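You operate a simulated robot arm through the tools that you are given. There is no shell and no other tool. Be economical: measure what you need, move in short steps, check, and stop when the job is done.

The job below is to be done with a simulated two-armed robot. You get a single attempt, and the scene is never put back.

JOB
On the top of the kitting table, fold the flat blue rag in half.

The check looks at the end state, three seconds after you hand in, the way a careful person would. Anything else that was tipped, shoved, dropped, spilled or broken makes it a failure. Flat cloth is picked up by pressing the open fingertips on it (5 to 10 N) and closing them slowly along it; thin cloth reads only 2 to 8 mm in the jaws.

ROBOT AND FRAMES
Two 7-joint arms with two-finger grippers on one trunk, on a base that drives. Base frame: it is fixed to the floor where the robot stands at the start and does not move with it; the origin is under the middle of the robot, x ahead of it, y to its left, z up; the surface under the hand at the start is at about z = 80. Readings come in cm, rad, newtons and seconds.
The left shoulder is at the start at [7.8, 15.1, 96.3], the right one opposite. With the tool pointing down near the work surface each hand reaches from about 28 to 80 cm from the robot's upright axis, wherever it stands, measured 20 degrees to its own side. Places, roughly: top of the kitting table [60, 10, 80]. Payload 2.54 kg a hand.
The TCP of each hand is the grasp point between the finger pads, 3 cm short of the fingertips. In the tool frame z runs along the fingers and y along their closing line. Largest opening 11.6 cm; the body of the gripper starts 9.5 cm behind the TCP.
Orientation is that of the tool frame in the base frame, as a unit quaternion [x, y, z, w]. With the fingers straight down and closing along the base's y, the tool's x points along the base's -x, its y along +y and its z along -z.

CONTROLS
- The arms move only by the tool move_arm. It takes "left_motion", "right_motion" or both (then of equal length, played together; a hand with none holds still); each is text: rows parted by semicolons, each of 7 numbers parted by spaces: the turn, a rotation vector about the tool's x, y, z in rad, then the shift along the tool's x, y, z in m, then the finger opening in m, from 0 to 0.116. In form: rx ry rz tx ty tz fingers; .... A call has 1 to 20 rows; each row shifts and turns the commanded pose from where the row before left it, along the tool's axes as they then stand. Rows are played at 5 a second. More than 5 cm and 0.15 rad between two rows, or a gripper value outside its range, and nothing of the call is played. A pose out of reach is approached as far as the arm can. The call stops where the force on the tool passes 40 N (or 10 N more than at its start, if that is more) or the arm is blocked; 0.2 s more then pass. Each finger travels about 7.2 cm/s and halts on what it meets, pressing with about 28 N; the grip force reading is that of the motor and also rises with nothing between the fingers. The clock runs only during rows and for 0.2 s after the last one: add rows that do not move to give the fingers time. The reply holds the time, the measured pose of the TCP, the force on the tool along the base axes, the opening and the grip force, in the units named above and with some noise, with the torque about the TCP (base axes, N m) and any sound that the robot's microphone picked up.
- Cameras (640 x 400 px; columns grow to the right, rows downward): "scene" is now at [14.66, 2.68, 109.52]; the picture's right is [0.33, -0.94, 0.00], its down [-0.29, -0.10, -0.95] and it looks along [0.90, 0.32, -0.31] (base axes); focal length 214 px, centre (320, 200). "left" rides on the left gripper at [6.9, 1.5, -12.2] in its tool frame; the picture's right is [-0.21, 0.98, 0.00], its down [-0.83, -0.18, -0.53] and it looks along [-0.52, -0.11, 0.85] (tool axes); focal length 251 px, centre (320, 200). "right" rides on the right gripper at [6.9, -1.5, -12.2] in its tool frame; the picture's right is [0.21, 0.98, 0.00], its down [-0.83, 0.18, -0.53] and it looks along [-0.52, 0.11, 0.85] (tool axes); focal length 251 px, centre (320, 200). There is no depth. A picture from a camera that has moved, and an enlarged one, comes with that camera's place and axes in the base frame and with its lens. The place of the scene camera against the robot may be out by one fixed shift of up to 2.5 cm in any direction.
- grab_frame(camera): a new picture of that camera. The clock stands still meanwhile.
- lift_body(by): slides the trunk up (or, below 0, down) by that many cm; the arms and the scene camera ride with it, the base frame stays. It gives what a move gives, with no picture.
- steer(legs): drives the robot by 1 to 6 legs, each [ahead, left, turn to the left] in cm, cm and rad, along the robot's own axes; the way and the turn of a leg run together, so that a leg with both is an arc; at most 150 cm and 3.142 rad a leg. The arms and the cameras ride along, it lands a little off, and it stops where it bumps. It gives what a move gives.
- aim_head(pan, tilt): turns the head with the scene camera to pan (to the left, within 1.396 rad either way) and tilt (down, from -0.506 to 1.204), counted from straight ahead of the robot. It gives what a move gives.
- inspect(camera, box): a new picture of the part [left, top, right, bottom] of that camera's present view, enlarged. The clock stands still meanwhile.
- finish_job(): hands the job in; it is judged then, once.

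Work in short steps. Places have to be worked out from the pictures, the camera data and where the tool is seen: move nearer, look again, correct. Check each grasp and each placing, and mend what went wrong. You have 120 turns and 108 pictures in all, those below and enlarged ones among them. Open the grippers and draw the arms clear of the work before you hand the job in, unless the task says otherwise.

The tools are called after "Request:" as name(argument=value, ...) on one line, values as JSON. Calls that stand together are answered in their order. move_arm: Moves the arms, as the interface text tells. Its arguments: {"type":"object","properties":{"left_motion":{"type":"string"},"right_motion":{"type":"string"}},"required":[]} The other tools are called the same way: lift_body (by) slides the trunk up or down; steer (legs) drives the base; aim_head (pan, tilt) turns the head that bears the scene camera; grab_frame (camera) takes a picture; inspect (camera, box) takes an enlarged picture of a part of a camera's view; finish_job () hands the job in.

At the start:

```text
t: 0.0
left_tcp_pos: [36.3, 31.68, 104.57]
left_ee_rot: [0.0, 1.0, 0.0, 0.0]
left_ft_force: [-0.6, 0.7, 0.5]
left_wrist_torque: [-0.02, 0.01, -0.01]
left_opening: 11.61
left_finger_force: 0.0
right_tcp_pos: [33.41, -0.51, 95.02]
right_ee_rot: [0.0, 1.0, 0.0, 0.0]
right_ft_force: [0.3, -0.4, 0.8]
right_wrist_torque: [0.01, -0.02, -0.03]
right_opening: 11.6
right_finger_force: 0.0
trunk travel left (down, up): [-20.0, 8.9]
robot x, y, heading: [0.1, -0.16, -0.003]
head pan, tilt: [0.34, 0.316]
```

scene: 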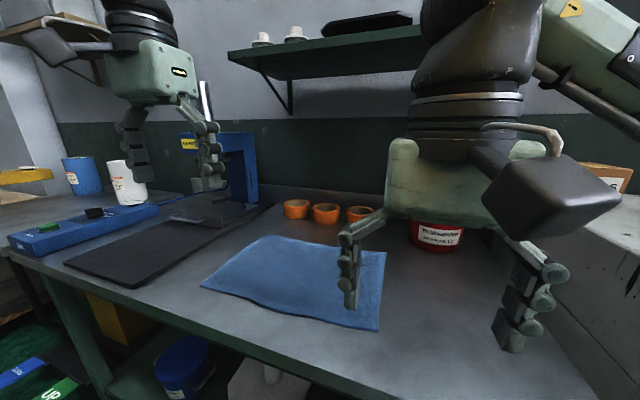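
right: 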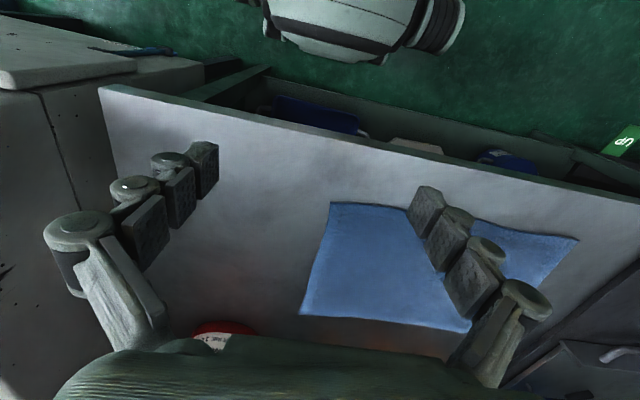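
left: 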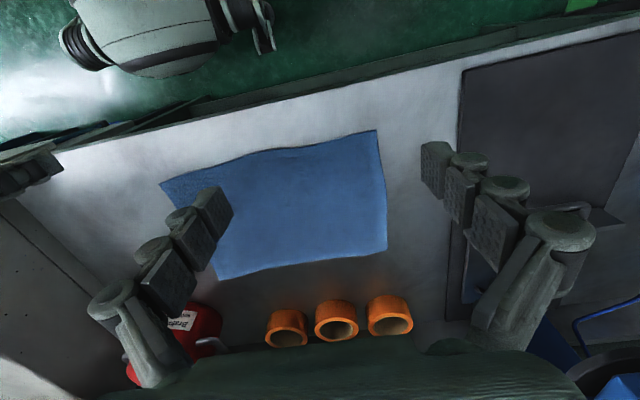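

The wrist views put the rag's corners near (43,3), (42,39), (66,39) and (67,3), so it is about 24 x 36 cm. I'll fold the front edge over to the back with both hands. First I move both hands above the front corners with the fingers partly closed.

Request:
move_arm(left_motion="0 0 0 -0.01625 0.011 0.0415 0.09; 0 0 0 -0.01625 0.011 0.0415 0.06; 0 0 0 -0.01625 0.011 0.0415 0.04; 0 0 0 -0.01625 0.011 0.0415 0.035; 0 0 0 0 0 0 0.035; 0 0 0 0 0 0 0.035", right_motion="0 0 0 -0.0265 0.016 0.0175 0.09; 0 0 0 -0.0265 0.016 0.0175 0.06; 0 0 0 -0.0265 0.016 0.0175 0.04; 0 0 0 -0.0265 0.016 0.0175 0.035; 0 0 0 0 0 0 0.035; 0 0 0 0 0 0 0.035")

```text
t: 1.4
left_tcp_pos: [42.78, 35.98, 87.83]
left_ee_rot: [-0.001, 1.0, 0.0, 0.0]
left_ft_force: [-0.1, 0.1, -0.3]
left_wrist_torque: [0.02, 0.0, 0.01]
left_opening: 3.5
left_finger_force: 0.0
right_tcp_pos: [43.7, 5.99, 87.91]
right_ee_rot: [0.0, 1.0, 0.0, -0.001]
right_ft_force: [-0.9, 0.6, -0.5]
right_wrist_torque: [-0.05, -0.01, 0.02]
right_opening: 3.47
right_finger_force: 0.1
trunk travel left (down, up): [-20.0, 8.9]
robot x, y, heading: [0.05, 0.36, -0.001]
head pan, tilt: [0.34, 0.316]
```

Both hands are at the planned poses, about 5 cm above the cloth. I check how the fingers line up with the corners.

Request:
grab_frame(camera="left")

Request:
grab_frame(camera="right")

Request:
grab_frame(camera="scene")

```text
104 pictures are left
camera left: at [35.98, 37.53, 100.14], right [0.21, 0.98, 0.0], down [0.83, -0.18, 0.53], along [0.52, -0.11, -0.85], focal length 251 px, centre (320, 200)
```

left: 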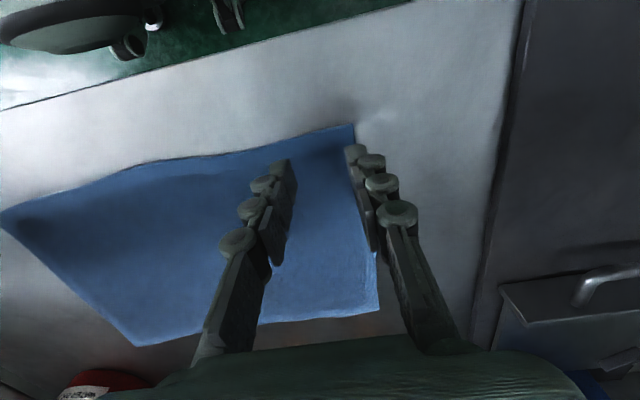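

```text
103 pictures are left
camera right: at [36.75, 4.5, 100.26], right [-0.22, 0.98, 0.0], down [0.83, 0.18, 0.53], along [0.52, 0.12, -0.85], focal length 251 px, centre (320, 200)
```

right: 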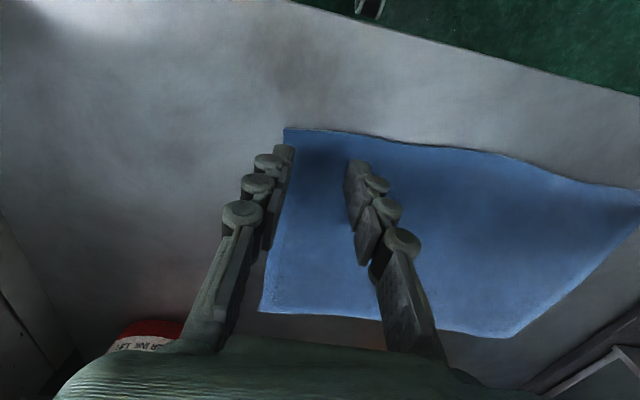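

```text
102 pictures are left
camera scene: at [14.63, 2.7, 109.49], right [0.33, -0.94, 0.0], down [-0.29, -0.1, -0.95], along [0.9, 0.32, -0.31], focal length 214 px, centre (320, 200)
```

scene: 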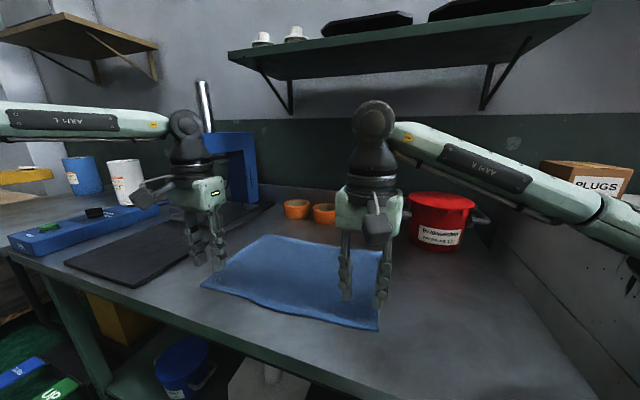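

The corners come out at about (41.9,39.0) and (43.1,3.05), so the fingers straddle cloth just inside them. I lower the hands to just above contact.

Request:
move_arm(left_motion="0 0 0 0 0 0.02 0.035; 0 0 0 0 0 0.015 0.035; 0 0 0 0 0 0.008 0.035; 0 0 0 0 0 0.002 0.035; 0 0 0 0 0 0 0.035", right_motion="0 0 0 0 0 0.02 0.035; 0 0 0 0 0 0.015 0.035; 0 0 0 0 0 0.008 0.035; 0 0 0 0 0 0.002 0.035; 0 0 0 0 0 0 0.035")

```text
t: 2.6
left_tcp_pos: [42.73, 36.73, 83.08]
left_ee_rot: [-0.001, 1.0, -0.006, 0.003]
left_ft_force: [-2.3, 0.9, 11.6]
left_wrist_torque: [-0.05, 0.01, -0.04]
left_opening: 3.42
left_finger_force: 0.0
right_tcp_pos: [43.66, 6.94, 84.0]
right_ee_rot: [-0.006, 1.0, -0.006, 0.005]
right_ft_force: [-0.4, -0.3, 0.5]
right_wrist_torque: [0.02, -0.03, 0.03]
right_opening: 3.49
right_finger_force: 0.1
trunk travel left (down, up): [-20.0, 8.9]
robot x, y, heading: [-0.04, 0.19, 0.001]
head pan, tilt: [0.34, 0.316]
```

The left hand is already in contact at 11.6 N, while the right reads free at z=84. Both y readings have shifted about 0.8 cm, so I ease the left hand off a little and read again.

Request:
move_arm(left_motion="0 0 0 0 0 -0.001 0.035; 0 0 0 0 0 0 0.035", right_motion="0 0 0 0 0 0 0.035; 0 0 0 0 0 0 0.035")

Request:
grab_frame(camera="left")

Request:
grab_frame(camera="right")

```text
t: 3.2
left_tcp_pos: [42.6, 36.83, 83.14]
left_ee_rot: [-0.001, 1.0, -0.006, 0.001]
left_ft_force: [2.0, -0.9, 7.5]
left_wrist_torque: [-0.11, -0.08, -0.03]
left_opening: 3.59
left_finger_force: 0.1
right_tcp_pos: [43.57, 6.98, 84.02]
right_ee_rot: [-0.006, 1.0, -0.005, 0.007]
right_ft_force: [-0.2, -0.2, 0.2]
right_wrist_torque: [0.02, 0.02, 0.03]
right_opening: 3.51
right_finger_force: 0.0
trunk travel left (down, up): [-20.0, 8.9]
robot x, y, heading: [0.04, 0.09, 0.005]
head pan, tilt: [0.34, 0.316]
```

```text
101 pictures are left
camera left: at [35.73, 38.5, 95.32], right [0.21, 0.98, -0.01], down [0.82, -0.17, 0.54], along [0.52, -0.12, -0.84], focal length 251 px, centre (320, 200)
```

left: 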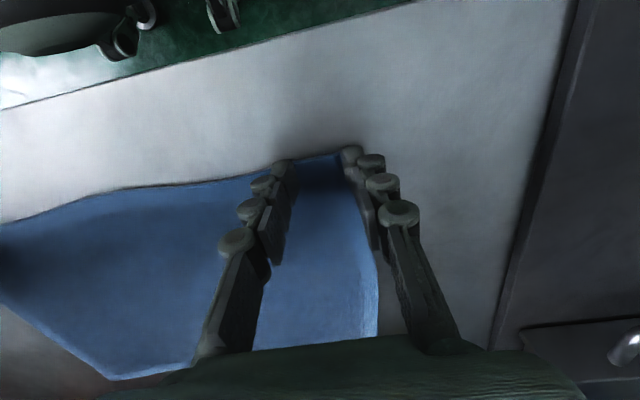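

```text
100 pictures are left
camera right: at [36.53, 5.58, 96.13], right [-0.23, 0.97, -0.02], down [0.82, 0.2, 0.54], along [0.53, 0.11, -0.84], focal length 251 px, centre (320, 200)
```

right: 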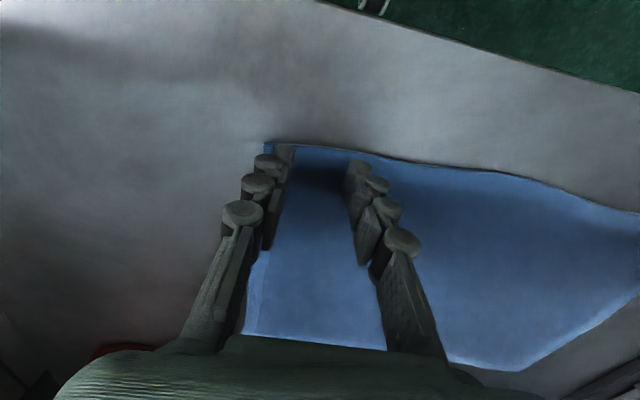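

The shift is real: in the left view the outer finger sits right on the corner edge. I lift the left hand slightly, move both hands about 0.9 cm to -y and 0.4 cm forward, then read again.

Request:
move_arm(left_motion="0 0 0 0 0 -0.008 0.035; 0 0 0 -0.004 -0.009 0 0.035; 0 0 0 0 0 0 0.035", right_motion="0 0 0 0 0 0 0.035; 0 0 0 -0.004 -0.009 0 0.035; 0 0 0 0 0 0 0.035")

```text
t: 4.0
left_tcp_pos: [42.95, 36.29, 83.81]
left_ee_rot: [-0.002, 1.0, -0.008, 0.0]
left_ft_force: [-1.2, 0.0, 0.3]
left_wrist_torque: [0.0, 0.0, 0.01]
left_opening: 3.48
left_finger_force: 0.1
right_tcp_pos: [43.78, 7.06, 83.71]
right_ee_rot: [-0.012, 1.0, -0.01, 0.004]
right_ft_force: [-0.7, -0.3, -0.3]
right_wrist_torque: [-0.02, 0.02, 0.0]
right_opening: 3.52
right_finger_force: 0.1
trunk travel left (down, up): [-20.0, 8.9]
robot x, y, heading: [-0.09, 0.22, 0.001]
head pan, tilt: [0.34, 0.316]
```

The right hand did not follow the -y command. I wait a moment and look at the scene to see whether the arm is lagging or blocked.

Request:
move_arm(left_motion="0 0 0 0 0 0 0.035; 0 0 0 0 0 0 0.035; 0 0 0 0 0 0 0.035", right_motion="0 0 0 0 0 0 0.035; 0 0 0 0 0 0 0.035; 0 0 0 0 0 0 0.035")

Request:
grab_frame(camera="scene")

Request:
grab_frame(camera="right")

```text
t: 4.8
left_tcp_pos: [42.85, 36.18, 83.79]
left_ee_rot: [-0.003, 1.0, -0.009, 0.001]
left_ft_force: [0.1, 0.1, -0.2]
left_wrist_torque: [0.0, 0.01, 0.04]
left_opening: 3.5
left_finger_force: 0.0
right_tcp_pos: [43.63, 6.95, 83.78]
right_ee_rot: [-0.013, 1.0, -0.008, 0.003]
right_ft_force: [0.3, -0.1, 0.1]
right_wrist_torque: [0.03, -0.01, 0.01]
right_opening: 3.47
right_finger_force: 0.1
trunk travel left (down, up): [-20.0, 8.9]
robot x, y, heading: [-0.12, -0.18, 0.01]
head pan, tilt: [0.34, 0.316]
```

```text
99 pictures are left
camera scene: at [14.39, 4.26, 109.5], right [0.34, -0.94, 0.02], down [-0.29, -0.12, -0.95], along [0.9, 0.32, -0.31], focal length 214 px, centre (320, 200)
```

scene: 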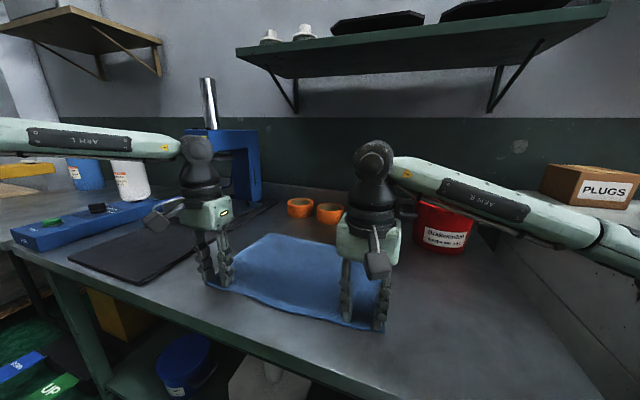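

```text
98 pictures are left
camera right: at [36.66, 5.48, 96.0], right [-0.24, 0.97, -0.02], down [0.82, 0.21, 0.54], along [0.52, 0.11, -0.84], focal length 251 px, centre (320, 200)
```

right: 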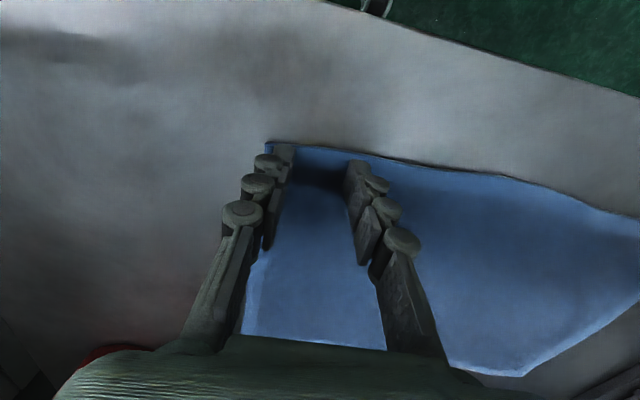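

The scene camera has shifted 1.5 cm left and rolled, so the whole robot is leaning. The right elbow is probably pressing on the cabinet at its right. I raise both hands to undo this, then look right.

Request:
move_arm(left_motion="0 0 0 0 0 -0.02 0.035; 0 0 0 0 0 -0.02 0.035; 0 0 0 0 0 0 0.035", right_motion="0 0 0 0 0 -0.02 0.035; 0 0 0 0 0 -0.02 0.035; 0 0 0 0 0 0 0.035")

Request:
aim_head(pan=-0.7, tilt=0.4)

Request:
grab_frame(camera="scene")

```text
t: 5.6
left_tcp_pos: [43.26, 35.53, 87.95]
left_ee_rot: [0.001, 1.0, -0.004, -0.001]
left_ft_force: [0.5, 0.7, -0.3]
left_wrist_torque: [-0.01, -0.02, -0.01]
left_opening: 3.48
left_finger_force: 0.1
right_tcp_pos: [44.07, 5.82, 87.54]
right_ee_rot: [-0.004, 1.0, -0.004, -0.001]
right_ft_force: [0.5, 0.2, -0.2]
right_wrist_torque: [0.0, -0.03, 0.03]
right_opening: 3.52
right_finger_force: 0.0
trunk travel left (down, up): [-20.0, 8.9]
robot x, y, heading: [0.11, 0.51, 0.002]
head pan, tilt: [0.34, 0.316]
```

```text
t: 6.9
left_tcp_pos: [43.22, 35.45, 87.97]
left_ee_rot: [0.0, 1.0, -0.004, -0.001]
left_ft_force: [-1.0, 0.1, 0.7]
left_wrist_torque: [-0.01, 0.02, 0.0]
left_opening: 3.51
left_finger_force: 0.1
right_tcp_pos: [44.08, 5.85, 87.58]
right_ee_rot: [-0.004, 1.0, -0.005, 0.0]
right_ft_force: [-0.1, -0.6, 0.5]
right_wrist_torque: [-0.02, -0.01, 0.01]
right_opening: 3.52
right_finger_force: 0.1
trunk travel left (down, up): [-20.0, 8.9]
robot x, y, heading: [0.01, 0.25, -0.004]
head pan, tilt: [-0.7, 0.4]
```

```text
97 pictures are left
camera scene: at [13.06, -5.74, 108.79], right [-0.64, -0.77, 0.01], down [-0.3, 0.24, -0.92], along [0.7, -0.6, -0.39], focal length 214 px, centre (320, 200)
```

scene: 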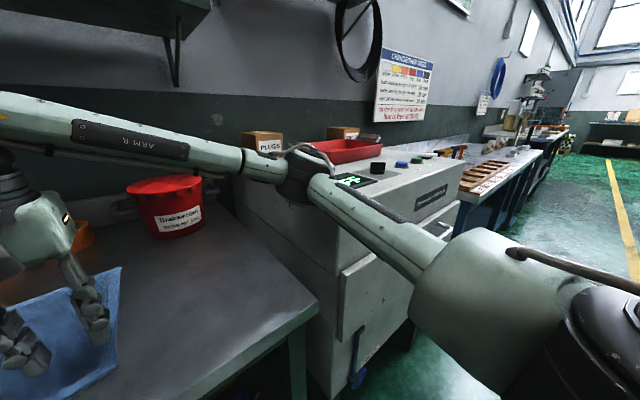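

The right elbow is resting on the side cabinet. I raise the trunk to lift it clear.

Request:
lift_body(by=8.5)

Request:
grab_frame(camera="scene")

```text
t: 8.1
left_tcp_pos: [43.21, 35.01, 96.75]
left_ee_rot: [0.0, 1.0, -0.001, -0.001]
left_ft_force: [0.2, -0.2, 0.2]
left_wrist_torque: [0.02, -0.01, -0.01]
left_opening: 3.48
left_finger_force: 0.1
right_tcp_pos: [44.3, 4.96, 96.07]
right_ee_rot: [0.0, 1.0, 0.0, 0.0]
right_ft_force: [0.2, -0.1, -0.3]
right_wrist_torque: [-0.02, 0.02, -0.04]
right_opening: 3.51
right_finger_force: 0.0
trunk travel left (down, up): [-28.5, 0.4]
robot x, y, heading: [-0.01, -0.09, 0.001]
head pan, tilt: [-0.7, 0.4]
```

```text
96 pictures are left
camera scene: at [12.97, -6.39, 117.24], right [-0.64, -0.76, 0.0], down [-0.3, 0.25, -0.92], along [0.7, -0.59, -0.39], focal length 214 px, centre (320, 200)
```

scene: 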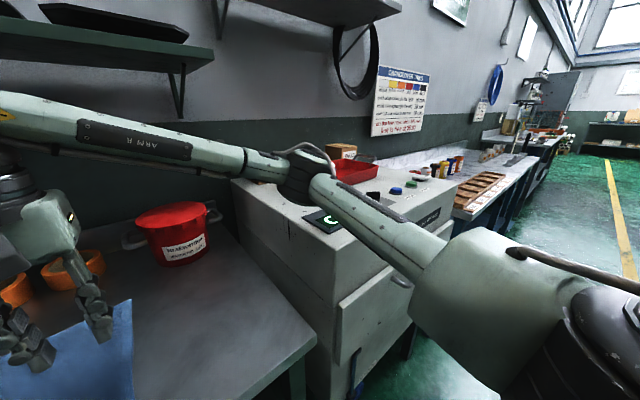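

The robot is level again and the elbow is clear. I lower both hands to z≈87.5 with a small y correction and check for lean.

Request:
move_arm(left_motion="0 0 0 0 0.003 0.03 0.035; 0 0 0 0 0.003 0.03 0.035; 0 0 0 0 0.003 0.03 0.035; 0 0 0 0 0 0 0.035", right_motion="0 0 0 0 0.003 0.028 0.035; 0 0 0 0 0.003 0.028 0.035; 0 0 0 0 0.003 0.028 0.035; 0 0 0 0 0 0 0.035")

Request:
grab_frame(camera="scene")

```text
t: 9.1
left_tcp_pos: [42.94, 35.92, 87.79]
left_ee_rot: [0.0, 1.0, 0.0, 0.0]
left_ft_force: [0.3, -0.1, -0.6]
left_wrist_torque: [0.01, -0.03, 0.0]
left_opening: 3.49
left_finger_force: 0.0
right_tcp_pos: [44.38, 5.96, 87.77]
right_ee_rot: [0.001, 1.0, 0.001, 0.0]
right_ft_force: [-0.4, -0.3, 0.2]
right_wrist_torque: [0.01, 0.0, -0.02]
right_opening: 3.49
right_finger_force: 0.0
trunk travel left (down, up): [-28.5, 0.4]
robot x, y, heading: [0.03, -0.01, 0.0]
head pan, tilt: [-0.7, 0.4]
```

```text
95 pictures are left
camera scene: at [12.93, -6.4, 117.25], right [-0.64, -0.76, 0.0], down [-0.3, 0.25, -0.92], along [0.7, -0.59, -0.39], focal length 214 px, centre (320, 200)
```

scene: 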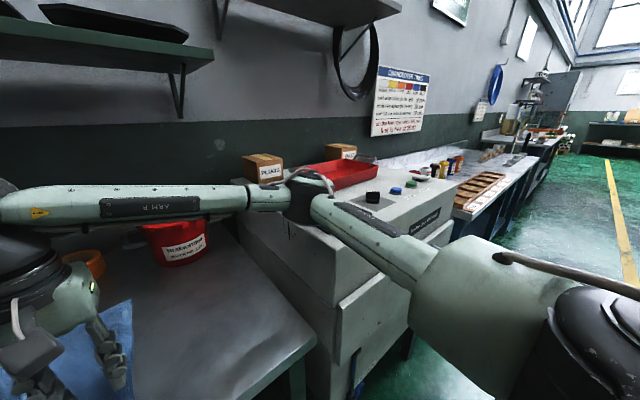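

No lean now. I lower both hands 3.8 cm to just above the cloth and check.

Request:
move_arm(left_motion="0 0 0 0 0 0.02 0.035; 0 0 0 0 0 0.018 0.035; 0 0 0 0 0 0 0.035; 0 0 0 0 0 0 0.035", right_motion="0 0 0 0 0 0.02 0.035; 0 0 0 0 0 0.018 0.035; 0 0 0 0 0 0 0.035; 0 0 0 0 0 0 0.035")

Request:
grab_frame(camera="right")

Request:
grab_frame(camera="left")

Request:
grab_frame(camera="scene")

```text
t: 10.1
left_tcp_pos: [43.16, 35.84, 83.96]
left_ee_rot: [0.0, 1.0, 0.0, 0.0]
left_ft_force: [-1.6, 0.0, 0.1]
left_wrist_torque: [-0.02, 0.0, 0.01]
left_opening: 3.5
left_finger_force: 0.0
right_tcp_pos: [44.27, 6.0, 83.85]
right_ee_rot: [0.0, 1.0, 0.001, 0.0]
right_ft_force: [0.2, -0.1, 0.5]
right_wrist_torque: [-0.04, -0.03, 0.03]
right_opening: 3.51
right_finger_force: 0.0
trunk travel left (down, up): [-28.5, 0.4]
robot x, y, heading: [0.11, -0.28, 0.003]
head pan, tilt: [-0.7, 0.4]
```

```text
94 pictures are left
camera right: at [37.33, 4.49, 96.2], right [-0.21, 0.98, 0.0], down [0.83, 0.18, 0.53], along [0.52, 0.11, -0.85], focal length 251 px, centre (320, 200)
```

right: 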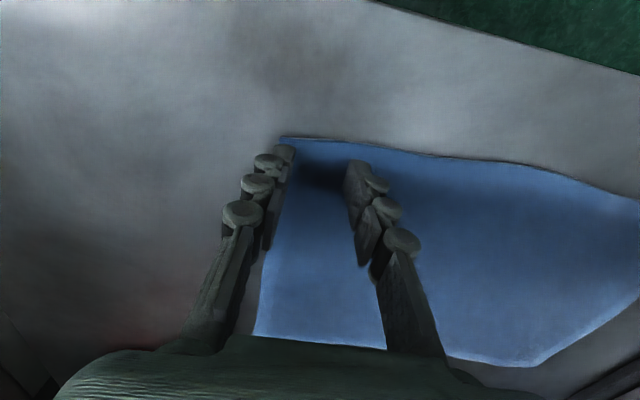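

```text
93 pictures are left
camera left: at [36.3, 37.44, 96.12], right [0.21, 0.98, 0.0], down [0.83, -0.18, 0.53], along [0.52, -0.11, -0.85], focal length 251 px, centre (320, 200)
```

left: 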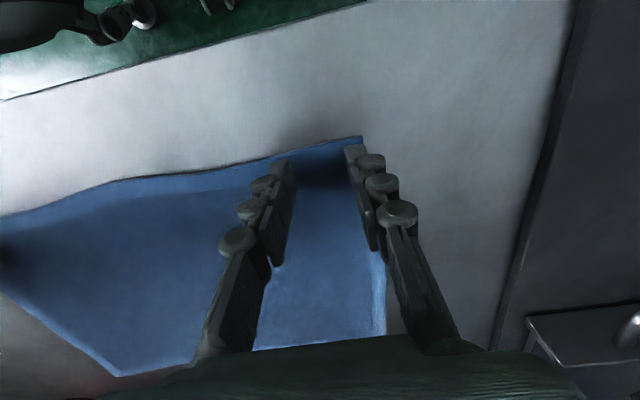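

```text
92 pictures are left
camera scene: at [12.95, -6.4, 117.25], right [-0.64, -0.76, 0.0], down [-0.3, 0.25, -0.92], along [0.7, -0.59, -0.39], focal length 214 px, centre (320, 200)
```

scene: 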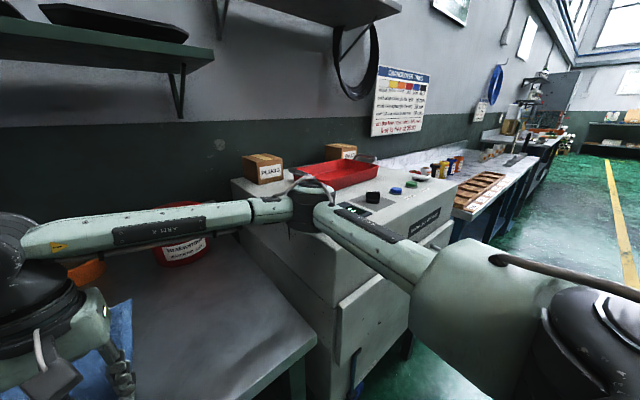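

There is no lean and the fingers are well placed inside both corners. I press down gently toward z≈83.

Request:
move_arm(left_motion="0 0 0 0 0 0.004 0.035; 0 0 0 0 0 0.003 0.035; 0 0 0 0 0 0.0015 0.035; 0 0 0 0 0 0 0.035", right_motion="0 0 0 0 0 0.004 0.035; 0 0 0 0 0 0.003 0.035; 0 0 0 0 0 0.0005 0.035; 0 0 0 0 0 0 0.035")

```text
t: 11.1
left_tcp_pos: [43.1, 35.77, 83.18]
left_ee_rot: [0.001, 1.0, 0.001, 0.002]
left_ft_force: [-0.5, -0.4, 12.7]
left_wrist_torque: [0.0, 0.02, -0.02]
left_opening: 3.51
left_finger_force: 3.1
right_tcp_pos: [44.2, 5.91, 83.37]
right_ee_rot: [0.0, 1.0, 0.001, 0.001]
right_ft_force: [1.6, 1.2, 6.5]
right_wrist_torque: [0.08, -0.01, -0.02]
right_opening: 3.53
right_finger_force: 0.2
trunk travel left (down, up): [-28.5, 0.4]
robot x, y, heading: [0.08, 0.35, 0.002]
head pan, tilt: [-0.7, 0.4]
```

Contact is good: right 6.5 N, left 12.7 N. I ease the left hand by 0.6 mm and close slowly, sliding each hand inward so the inner finger stays put.

Request:
move_arm(left_motion="0 0 0 0 0 -0.0006 0.035; 0 0 0 0 -0.0015 0 0.032; 0 0 0 0 -0.0015 0 0.029; 0 0 0 0 -0.0015 0 0.026; 0 0 0 0 -0.0015 0 0.023; 0 0 0 0 -0.0015 0 0.02; 0 0 0 0 -0.0015 0 0.017; 0 0 0 0 -0.0015 0 0.014; 0 0 0 0 -0.0015 0 0.011; 0 0 0 0 -0.0015 0 0.008; 0 0 0 0 -0.0015 0 0.005; 0 0 0 0 0 0 0.002; 0 0 0 0 0 0 0; 0 0 0 0 0 0 0; 0 0 0 0 0 0 0", right_motion="0 0 0 0 0 0 0.035; 0 0 0 0 0.0015 0 0.032; 0 0 0 0 0.0015 0 0.029; 0 0 0 0 0.0015 0 0.026; 0 0 0 0 0.0015 0 0.023; 0 0 0 0 0.0015 0 0.02; 0 0 0 0 0.0015 0 0.017; 0 0 0 0 0.0015 0 0.014; 0 0 0 0 0.0015 0 0.011; 0 0 0 0 0.0015 0 0.008; 0 0 0 0 0.0015 0 0.005; 0 0 0 0 0 0 0.002; 0 0 0 0 0 0 0; 0 0 0 0 0 0 0; 0 0 0 0 0 0 0")

Request:
grab_frame(camera="right")

Request:
grab_frame(camera="left")

```text
t: 14.3
left_tcp_pos: [43.1, 34.41, 83.24]
left_ee_rot: [0.0, 1.0, 0.0, 0.001]
left_ft_force: [-0.1, -0.9, 8.5]
left_wrist_torque: [-0.05, 0.02, -0.01]
left_opening: 0.48
left_finger_force: 27.5
right_tcp_pos: [44.23, 7.5, 83.3]
right_ee_rot: [0.0, 1.0, 0.0, 0.001]
right_ft_force: [0.8, 0.6, 4.6]
right_wrist_torque: [0.03, -0.01, 0.01]
right_opening: 0.46
right_finger_force: 27.4
trunk travel left (down, up): [-28.5, 0.4]
robot x, y, heading: [0.02, -0.2, 0.002]
head pan, tilt: [-0.7, 0.4]
```

```text
91 pictures are left
camera right: at [37.33, 5.9, 95.46], right [-0.21, 0.98, 0.0], down [0.83, 0.18, 0.54], along [0.52, 0.12, -0.84], focal length 251 px, centre (320, 200)
```

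right: 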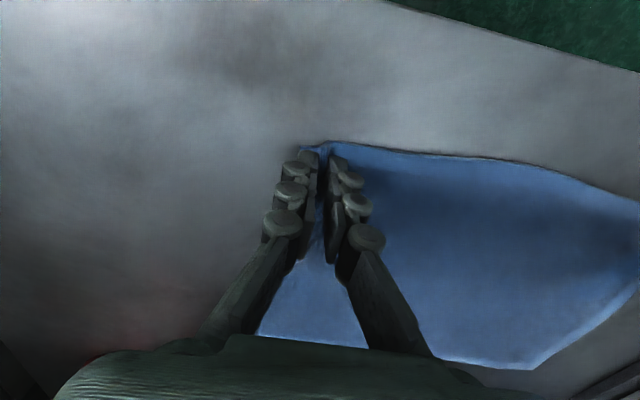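

```text
90 pictures are left
camera left: at [36.32, 35.92, 95.4], right [0.21, 0.98, 0.0], down [0.83, -0.18, 0.53], along [0.52, -0.11, -0.85], focal length 251 px, centre (320, 200)
```

left: 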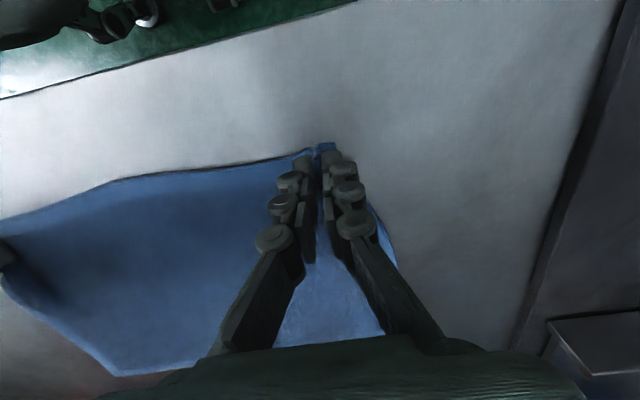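

Both grippers hold cloth (about 4.7 mm). I lift 5 cm while moving slightly forward along the fold arc, then verify.

Request:
move_arm(left_motion="0 0 0 0 0 -0.012 0; 0 0 0 -0.005 0 -0.013 0; 0 0 0 -0.01 0 -0.013 0; 0 0 0 -0.01 0 -0.012 0; 0 0 0 0 0 0 0", right_motion="0 0 0 0 0 -0.012 0; 0 0 0 -0.005 0 -0.013 0; 0 0 0 -0.01 0 -0.013 0; 0 0 0 -0.01 0 -0.012 0; 0 0 0 0 0 0 0")

Request:
aim_head(pan=0.2, tilt=0.6)

Request:
grab_frame(camera="scene")

Request:
grab_frame(camera="right")

```text
t: 15.5
left_tcp_pos: [45.63, 34.36, 88.11]
left_ee_rot: [0.0, 1.0, 0.001, 0.0]
left_ft_force: [0.6, -0.1, -0.9]
left_wrist_torque: [-0.02, 0.0, -0.02]
left_opening: 0.44
left_finger_force: 27.7
right_tcp_pos: [46.83, 7.33, 88.19]
right_ee_rot: [-0.001, 1.0, 0.001, -0.001]
right_ft_force: [-0.8, 0.1, 0.3]
right_wrist_torque: [0.0, 0.03, 0.0]
right_opening: 0.49
right_finger_force: 28.1
trunk travel left (down, up): [-28.5, 0.4]
robot x, y, heading: [0.15, -0.05, -0.003]
head pan, tilt: [-0.7, 0.4]
```

```text
t: 16.7
left_tcp_pos: [45.59, 34.42, 88.05]
left_ee_rot: [-0.001, 1.0, 0.0, 0.0]
left_ft_force: [-0.1, -0.5, 0.0]
left_wrist_torque: [0.0, 0.01, -0.01]
left_opening: 0.43
left_finger_force: 28.0
right_tcp_pos: [46.88, 7.48, 88.12]
right_ee_rot: [0.0, 1.0, 0.0, 0.0]
right_ft_force: [0.1, 0.7, -0.1]
right_wrist_torque: [0.03, 0.01, 0.01]
right_opening: 0.48
right_finger_force: 28.2
trunk travel left (down, up): [-28.5, 0.4]
robot x, y, heading: [0.28, 0.22, 0.004]
head pan, tilt: [0.201, 0.6]
```

```text
89 pictures are left
camera scene: at [14.52, 1.32, 115.43], right [0.2, -0.98, 0.0], down [-0.55, -0.11, -0.83], along [0.81, 0.16, -0.56], focal length 214 px, centre (320, 200)
```

scene: 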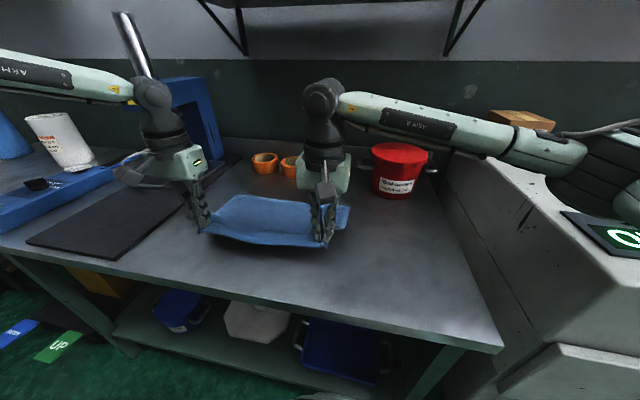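

```text
88 pictures are left
camera right: at [39.86, 5.93, 100.41], right [-0.21, 0.98, 0.0], down [0.83, 0.18, 0.53], along [0.52, 0.11, -0.85], focal length 251 px, centre (320, 200)
```

right: 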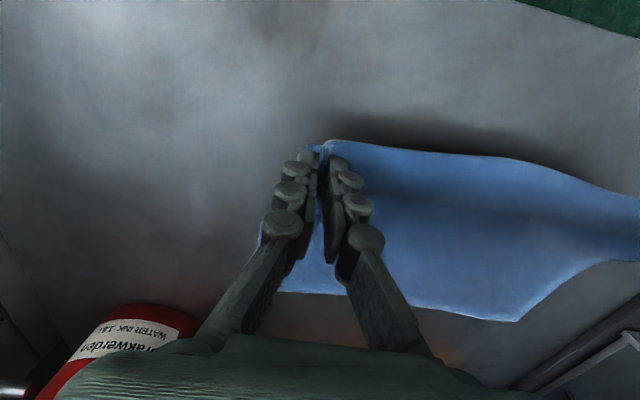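

The front edge is lifted cleanly by both hands. I continue along the arc to roughly above the fold line.

Request:
move_arm(left_motion="0 0 0 -0.012 0 -0.01 0; 0 0 0 -0.012 0 -0.01 0; 0 0 0 -0.012 0 -0.008 0; 0 0 0 -0.012 0 -0.007 0; 0 0 0 -0.012 0 -0.005 0; 0 0 0 -0.012 0 -0.004 0; 0 0 0 -0.012 0 -0.002 0; 0 0 0 -0.011 0 0 0; 0 0 0 0 0 0 0", right_motion="0 0 0 -0.012 0 -0.01 0; 0 0 0 -0.012 0 -0.01 0; 0 0 0 -0.012 0 -0.008 0; 0 0 0 -0.012 0 -0.007 0; 0 0 0 -0.012 0 -0.005 0; 0 0 0 -0.012 0 -0.004 0; 0 0 0 -0.012 0 -0.002 0; 0 0 0 -0.011 0 0 0; 0 0 0 0 0 0 0")

Request:
grab_frame(camera="scene")

Request:
grab_frame(camera="right")

Request:
grab_frame(camera="left")

```text
t: 18.7
left_tcp_pos: [55.2, 34.32, 92.64]
left_ee_rot: [0.0, 1.0, 0.0, 0.0]
left_ft_force: [0.5, -0.7, 0.8]
left_wrist_torque: [0.03, 0.04, -0.02]
left_opening: 0.43
left_finger_force: 27.9
right_tcp_pos: [56.33, 7.33, 92.68]
right_ee_rot: [0.0, 1.0, 0.0, 0.0]
right_ft_force: [-0.8, 0.5, 0.7]
right_wrist_torque: [0.02, -0.01, -0.01]
right_opening: 0.49
right_finger_force: 27.7
trunk travel left (down, up): [-28.5, 0.4]
robot x, y, heading: [-0.08, -0.06, -0.002]
head pan, tilt: [0.201, 0.6]
```

```text
87 pictures are left
camera scene: at [14.51, 1.33, 115.43], right [0.2, -0.98, 0.0], down [-0.55, -0.11, -0.83], along [0.81, 0.16, -0.56], focal length 214 px, centre (320, 200)
```

scene: 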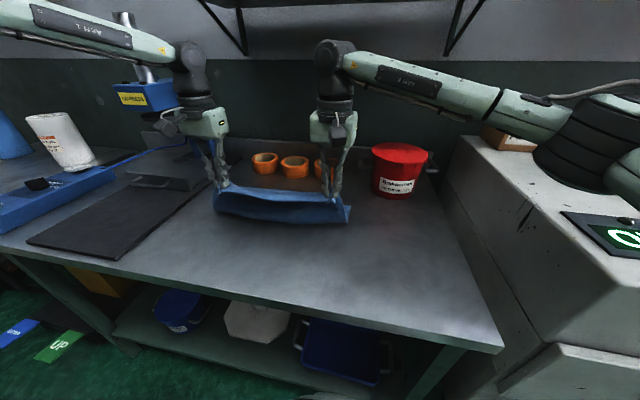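

```text
86 pictures are left
camera right: at [49.4, 5.88, 104.91], right [-0.21, 0.98, 0.0], down [0.83, 0.18, 0.53], along [0.52, 0.11, -0.85], focal length 251 px, centre (320, 200)
```

right: 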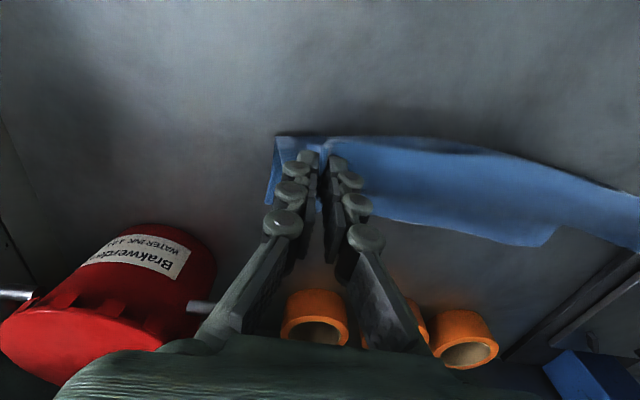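

```text
85 pictures are left
camera left: at [48.28, 35.9, 104.81], right [0.21, 0.98, 0.0], down [0.83, -0.18, 0.53], along [0.52, -0.11, -0.85], focal length 251 px, centre (320, 200)
```

left: 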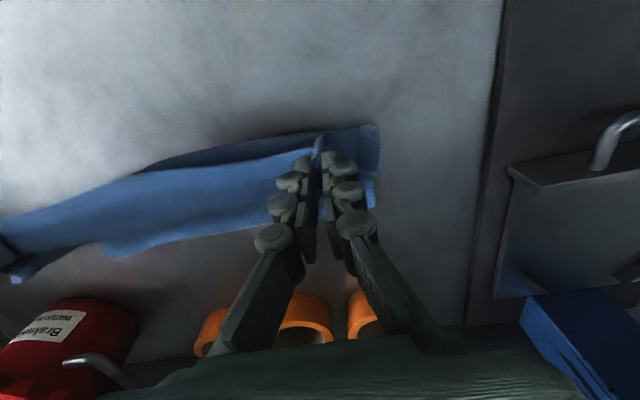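

Both hands hold and the back edge has stayed put (about x 65–67). I come down the second half of the arc toward the back edge.

Request:
move_arm(left_motion="0 0 0 -0.0125 0 0 0; 0 0 0 -0.0125 0 0.003 0; 0 0 0 -0.0125 0 0.006 0; 0 0 0 -0.0125 0 0.008 0; 0 0 0 -0.0125 0 0.011 0; 0 0 0 -0.012 0 0.013 0; 0 0 0 -0.012 0 0.014 0; 0 0 0 -0.012 0 0.014 0; 0 0 0 0 0 0 0", right_motion="0 0 0 -0.0125 0 0 0; 0 0 0 -0.0125 0 0.003 0; 0 0 0 -0.0125 0 0.006 0; 0 0 0 -0.0125 0 0.008 0; 0 0 0 -0.0125 0 0.011 0; 0 0 0 -0.0125 0 0.013 0; 0 0 0 -0.0125 0 0.014 0; 0 0 0 -0.0125 0 0.014 0; 0 0 0 0 0 0 0")

Request:
grab_frame(camera="scene")

Request:
grab_frame(camera="right")

Request:
grab_frame(camera="left")

```text
t: 20.7
left_tcp_pos: [65.0, 34.28, 85.89]
left_ee_rot: [-0.001, 1.0, 0.0, 0.0]
left_ft_force: [0.9, 0.0, 0.2]
left_wrist_torque: [-0.03, 0.02, 0.01]
left_opening: 0.45
left_finger_force: 27.9
right_tcp_pos: [66.4, 7.4, 85.88]
right_ee_rot: [0.0, 1.0, 0.0, 0.0]
right_ft_force: [-0.2, 1.1, -0.4]
right_wrist_torque: [0.03, 0.02, 0.0]
right_opening: 0.46
right_finger_force: 27.8
trunk travel left (down, up): [-28.5, 0.4]
robot x, y, heading: [-0.16, 0.07, -0.001]
head pan, tilt: [0.201, 0.6]
```

```text
84 pictures are left
camera scene: at [14.5, 1.33, 115.44], right [0.2, -0.98, 0.0], down [-0.55, -0.11, -0.83], along [0.81, 0.16, -0.56], focal length 214 px, centre (320, 200)
```

scene: 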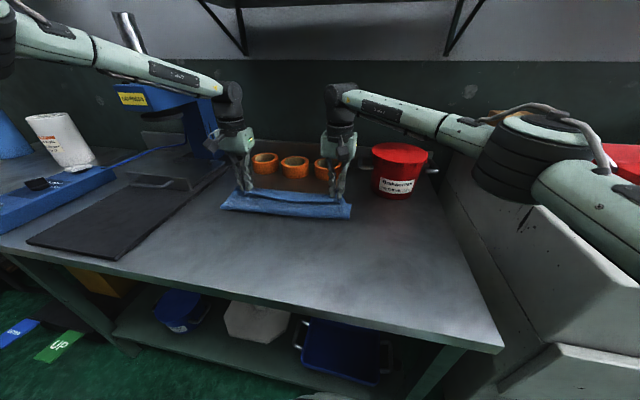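

```text
83 pictures are left
camera right: at [59.38, 5.86, 98.1], right [-0.22, 0.98, 0.0], down [0.83, 0.18, 0.53], along [0.52, 0.11, -0.85], focal length 251 px, centre (320, 200)
```

right: 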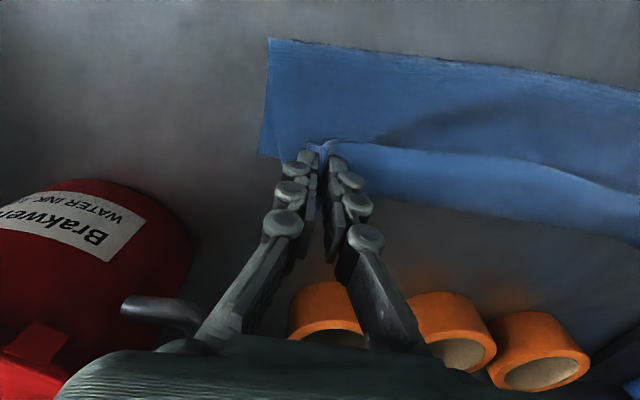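

```text
82 pictures are left
camera left: at [58.11, 35.87, 98.12], right [0.21, 0.98, 0.0], down [0.83, -0.18, 0.53], along [0.52, -0.11, -0.85], focal length 251 px, centre (320, 200)
```

left: 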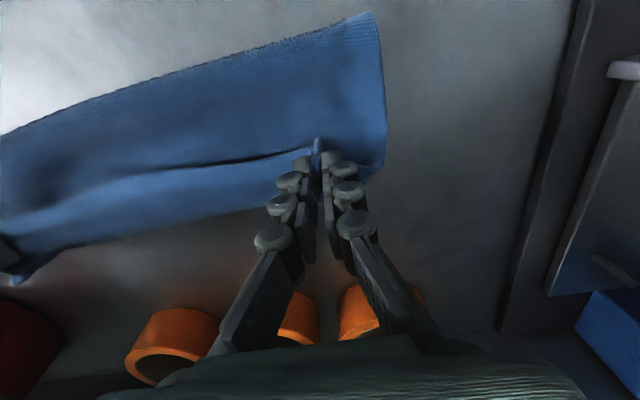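

The front edge is over, but the whole cloth slid about 2.5 cm: the back edge is now near x≈69 and the crease near 57–60. I move the hands about 2.3 cm further toward the back edge while lowering a bit.

Request:
move_arm(left_motion="0 0 0 -0.008 0 0.003 0; 0 0 0 -0.008 0 0.004 0; 0 0 0 -0.008 0 0.004 0; 0 0 0 0 0 0 0", right_motion="0 0 0 -0.007 0 0.003 0; 0 0 0 -0.007 0 0.004 0; 0 0 0 -0.007 0 0.004 0; 0 0 0 0 0 0 0")

Request:
grab_frame(camera="right")

Request:
grab_frame(camera="left")

```text
t: 21.7
left_tcp_pos: [67.5, 34.48, 84.68]
left_ee_rot: [0.0, 1.0, 0.0, 0.0]
left_ft_force: [-0.8, -0.3, 0.1]
left_wrist_torque: [-0.05, 0.0, 0.0]
left_opening: 0.45
left_finger_force: 28.2
right_tcp_pos: [68.57, 7.4, 84.85]
right_ee_rot: [0.001, 1.0, 0.0, 0.001]
right_ft_force: [-0.9, 0.9, -0.2]
right_wrist_torque: [0.03, 0.02, 0.02]
right_opening: 0.47
right_finger_force: 28.1
trunk travel left (down, up): [-28.5, 0.4]
robot x, y, heading: [0.11, -0.05, -0.001]
head pan, tilt: [0.201, 0.6]
```

```text
81 pictures are left
camera right: at [61.52, 5.91, 97.04], right [-0.21, 0.98, 0.0], down [0.83, 0.18, 0.53], along [0.52, 0.11, -0.85], focal length 251 px, centre (320, 200)
```

right: 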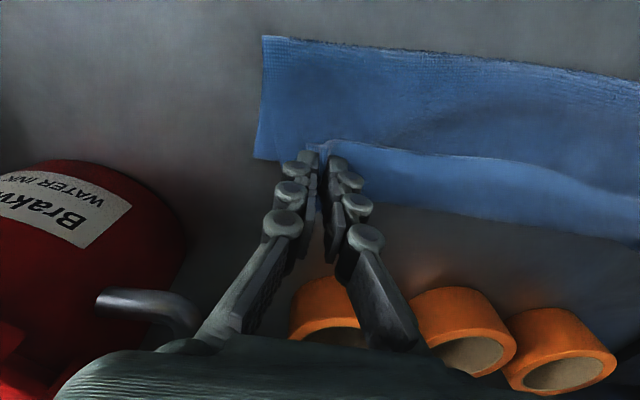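

```text
80 pictures are left
camera left: at [60.63, 35.98, 96.93], right [0.21, 0.98, 0.0], down [0.83, -0.18, 0.53], along [0.52, -0.11, -0.85], focal length 251 px, centre (320, 200)
```

left: 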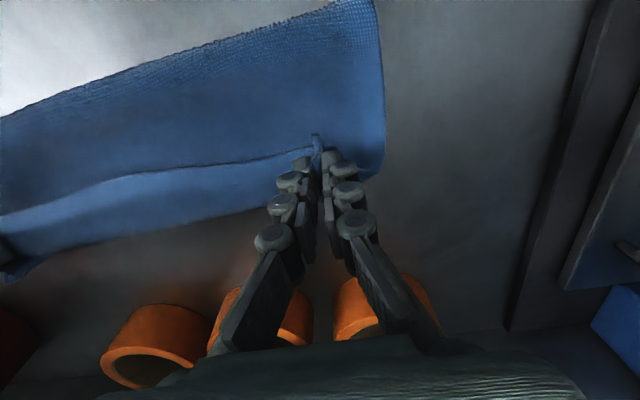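

The cloth is being dragged along, so pulling more won't help yet. I lower the hands to lay the edge down, open slightly, and look at the layers.

Request:
move_arm(left_motion="0 0 0 -0.003 0 0.006 0; 0 0 0 -0.002 0 0.005 0; 0 0 0 0 0 0.001 0; 0 0 0 0 0 0 0; 0 0 0 0 0 0 0.01; 0 0 0 0 0 0 0.02; 0 0 0 0 0 0 0.03; 0 0 0 0 0 0 0.035; 0 0 0 0 0 0 0.035", right_motion="0 0 0 -0.003 0 0.006 0; 0 0 0 -0.002 0 0.005 0; 0 0 0 0 0 0.002 0; 0 0 0 0 0 0 0; 0 0 0 0 0 0 0.01; 0 0 0 0 0 0 0.02; 0 0 0 0 0 0 0.03; 0 0 0 0 0 0 0.035; 0 0 0 0 0 0 0.035")

Request:
grab_frame(camera="right")

Request:
grab_frame(camera="left")

```text
t: 23.7
left_tcp_pos: [67.79, 34.35, 83.61]
left_ee_rot: [0.0, 1.0, 0.0, 0.0]
left_ft_force: [0.5, -0.6, 4.8]
left_wrist_torque: [-0.02, 0.06, 0.01]
left_opening: 3.57
left_finger_force: 0.0
right_tcp_pos: [68.88, 7.33, 83.48]
right_ee_rot: [0.0, 1.0, 0.0, 0.001]
right_ft_force: [-1.0, -0.3, 7.6]
right_wrist_torque: [0.06, 0.08, 0.0]
right_opening: 3.27
right_finger_force: 4.1
trunk travel left (down, up): [-28.5, 0.4]
robot x, y, heading: [0.28, 0.16, -0.002]
head pan, tilt: [0.201, 0.6]
```

```text
79 pictures are left
camera right: at [61.94, 5.86, 95.73], right [-0.21, 0.98, 0.0], down [0.83, 0.18, 0.53], along [0.52, 0.11, -0.85], focal length 251 px, centre (320, 200)
```

right: 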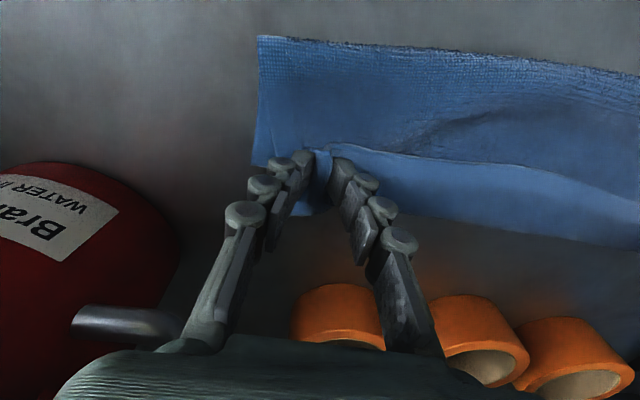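

```text
78 pictures are left
camera left: at [61.02, 35.9, 95.77], right [0.21, 0.98, 0.0], down [0.83, -0.18, 0.53], along [0.52, -0.11, -0.85], focal length 251 px, centre (320, 200)
```

left: 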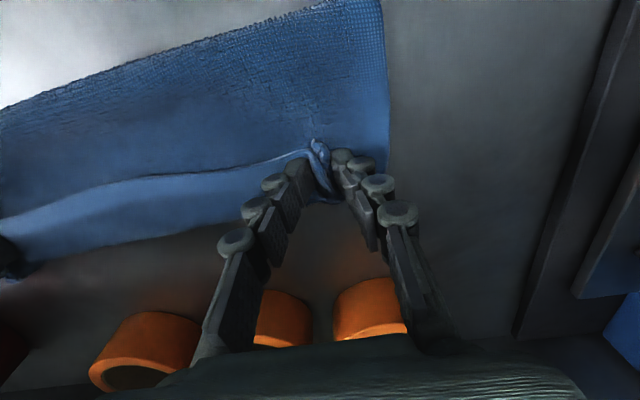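

The edge is laid down and the fingers are open. I raise both hands straight up to see the result unobstructed.

Request:
move_arm(left_motion="0 0 0 0 0 -0.01 0.04; 0 0 0 0 0 -0.02 0.04; 0 0 0 0 0 -0.03 0.04; 0 0 0 0 0 -0.03 0.04; 0 0 0 0.03 0 -0.03 0.04; 0 0 0 0.04 0 -0.01 0.04; 0 0 0 0.04 0 0 0.04; 0 0 0 0 0 0 0.04", right_motion="0 0 0 0 0 -0.01 0.04; 0 0 0 0 0 -0.02 0.04; 0 0 0 0 0 -0.03 0.04; 0 0 0 0 0 -0.03 0.04; 0 0 0 0.03 0 -0.03 0.04; 0 0 0 0.04 0 -0.01 0.04; 0 0 0 0.04 0 0 0.04; 0 0 0 0 0 0 0.04")

Request:
grab_frame(camera="right")

Request:
grab_frame(camera="left")

Request:
grab_frame(camera="scene")

```text
t: 25.5
left_tcp_pos: [56.75, 34.25, 96.62]
left_ee_rot: [0.0, 1.0, 0.001, 0.0]
left_ft_force: [0.3, 0.9, -0.2]
left_wrist_torque: [0.03, 0.02, -0.02]
left_opening: 4.01
left_finger_force: 0.0
right_tcp_pos: [58.3, 7.18, 96.47]
right_ee_rot: [0.0, 1.0, 0.0, 0.0]
right_ft_force: [0.0, -0.1, -0.3]
right_wrist_torque: [0.0, 0.01, 0.03]
right_opening: 4.0
right_finger_force: 0.1
trunk travel left (down, up): [-28.5, 0.4]
robot x, y, heading: [0.15, 0.44, -0.007]
head pan, tilt: [0.201, 0.6]
```

```text
77 pictures are left
camera right: at [51.35, 5.68, 108.7], right [-0.21, 0.98, 0.0], down [0.83, 0.18, 0.53], along [0.52, 0.11, -0.85], focal length 251 px, centre (320, 200)
```

right: 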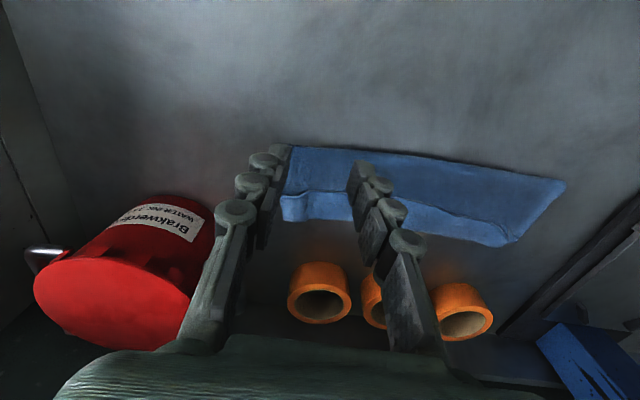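

```text
76 pictures are left
camera left: at [49.97, 35.9, 108.81], right [0.21, 0.98, 0.0], down [0.83, -0.18, 0.53], along [0.52, -0.11, -0.85], focal length 251 px, centre (320, 200)
```

left: 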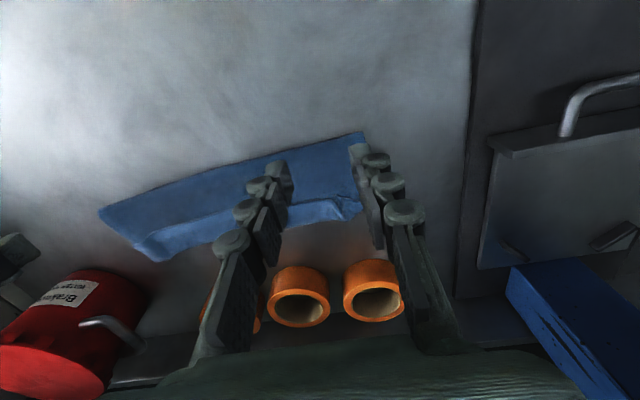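

```text
75 pictures are left
camera scene: at [14.57, 1.33, 115.42], right [0.2, -0.98, 0.0], down [-0.55, -0.11, -0.82], along [0.81, 0.16, -0.57], focal length 214 px, centre (320, 200)
```

scene: 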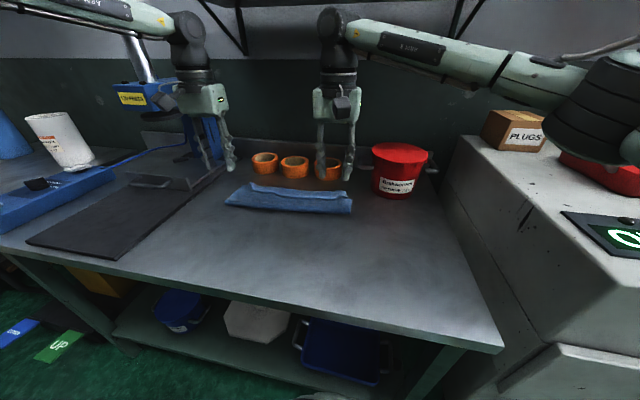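

The fold lies with an exposed strip of the lower layer at the back. I pull the hands back and aside for an unobstructed view to measure it.

Request:
move_arm(left_motion="0 0 0 0.03 0.03 -0.01 0.02; 0 0 0 0.03 0.03 -0.01 0.02; 0 0 0 0.03 0.03 -0.01 0.02; 0 0 0 0.03 0.03 -0.01 0.02; 0 0 0 0 0 0 0.02", right_motion="0 0 0 0.03 -0.02 0 0.02; 0 0 0 0.03 -0.02 0 0.02; 0 0 0 0.03 -0.02 0 0.02; 0 0 0 0.03 -0.02 0 0.02; 0 0 0 0 0 0 0.02")

Request:
grab_frame(camera="left")

Request:
grab_frame(camera="right")

Request:
inspect(camera="scene", box=[200, 140, 400, 265])

```text
t: 26.7
left_tcp_pos: [44.56, 46.22, 100.5]
left_ee_rot: [0.0, 1.0, 0.0, 0.0]
left_ft_force: [0.3, -0.1, 0.1]
left_wrist_torque: [0.02, -0.04, 0.02]
left_opening: 1.99
left_finger_force: 0.0
right_tcp_pos: [46.23, -0.53, 96.51]
right_ee_rot: [0.0, 1.0, 0.0, 0.0]
right_ft_force: [0.1, 0.2, 0.5]
right_wrist_torque: [0.02, 0.02, 0.01]
right_opening: 1.97
right_finger_force: 0.1
trunk travel left (down, up): [-28.5, 0.4]
robot x, y, heading: [0.21, 0.31, -0.0]
head pan, tilt: [0.201, 0.6]
```

```text
74 pictures are left
camera left: at [37.9, 47.85, 112.66], right [0.22, 0.98, 0.0], down [0.83, -0.18, 0.53], along [0.52, -0.11, -0.85], focal length 251 px, centre (320, 200)
```

left: 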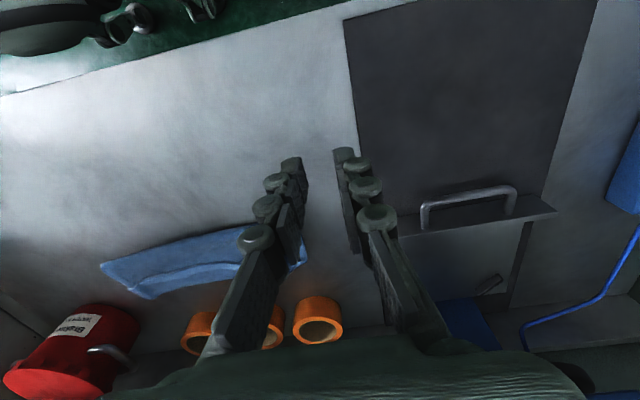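

```text
73 pictures are left
camera right: at [39.24, -2.07, 108.75], right [-0.21, 0.98, 0.0], down [0.83, 0.18, 0.53], along [0.52, 0.11, -0.85], focal length 251 px, centre (320, 200)
```

right: 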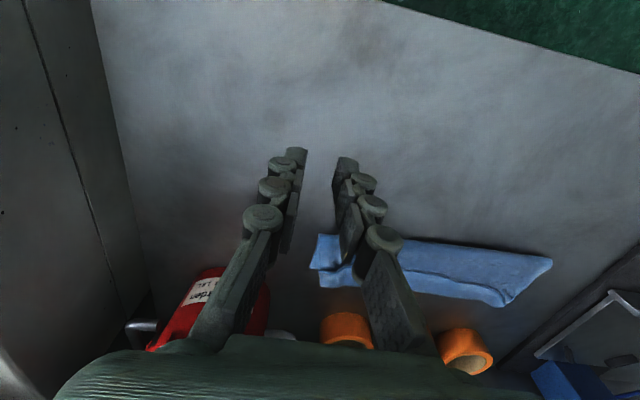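

```text
3.20 times, centred on (300, 202) of scene
camera zoom: at [14.55, 1.33, 115.42], right [0.2, -0.98, 0.0], down [-0.55, -0.11, -0.82], along [0.81, 0.16, -0.57], focal length 686 px, centre (384, 192)
```

zoom: 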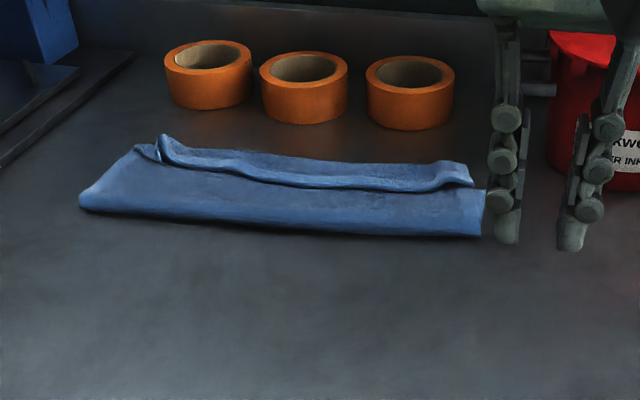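

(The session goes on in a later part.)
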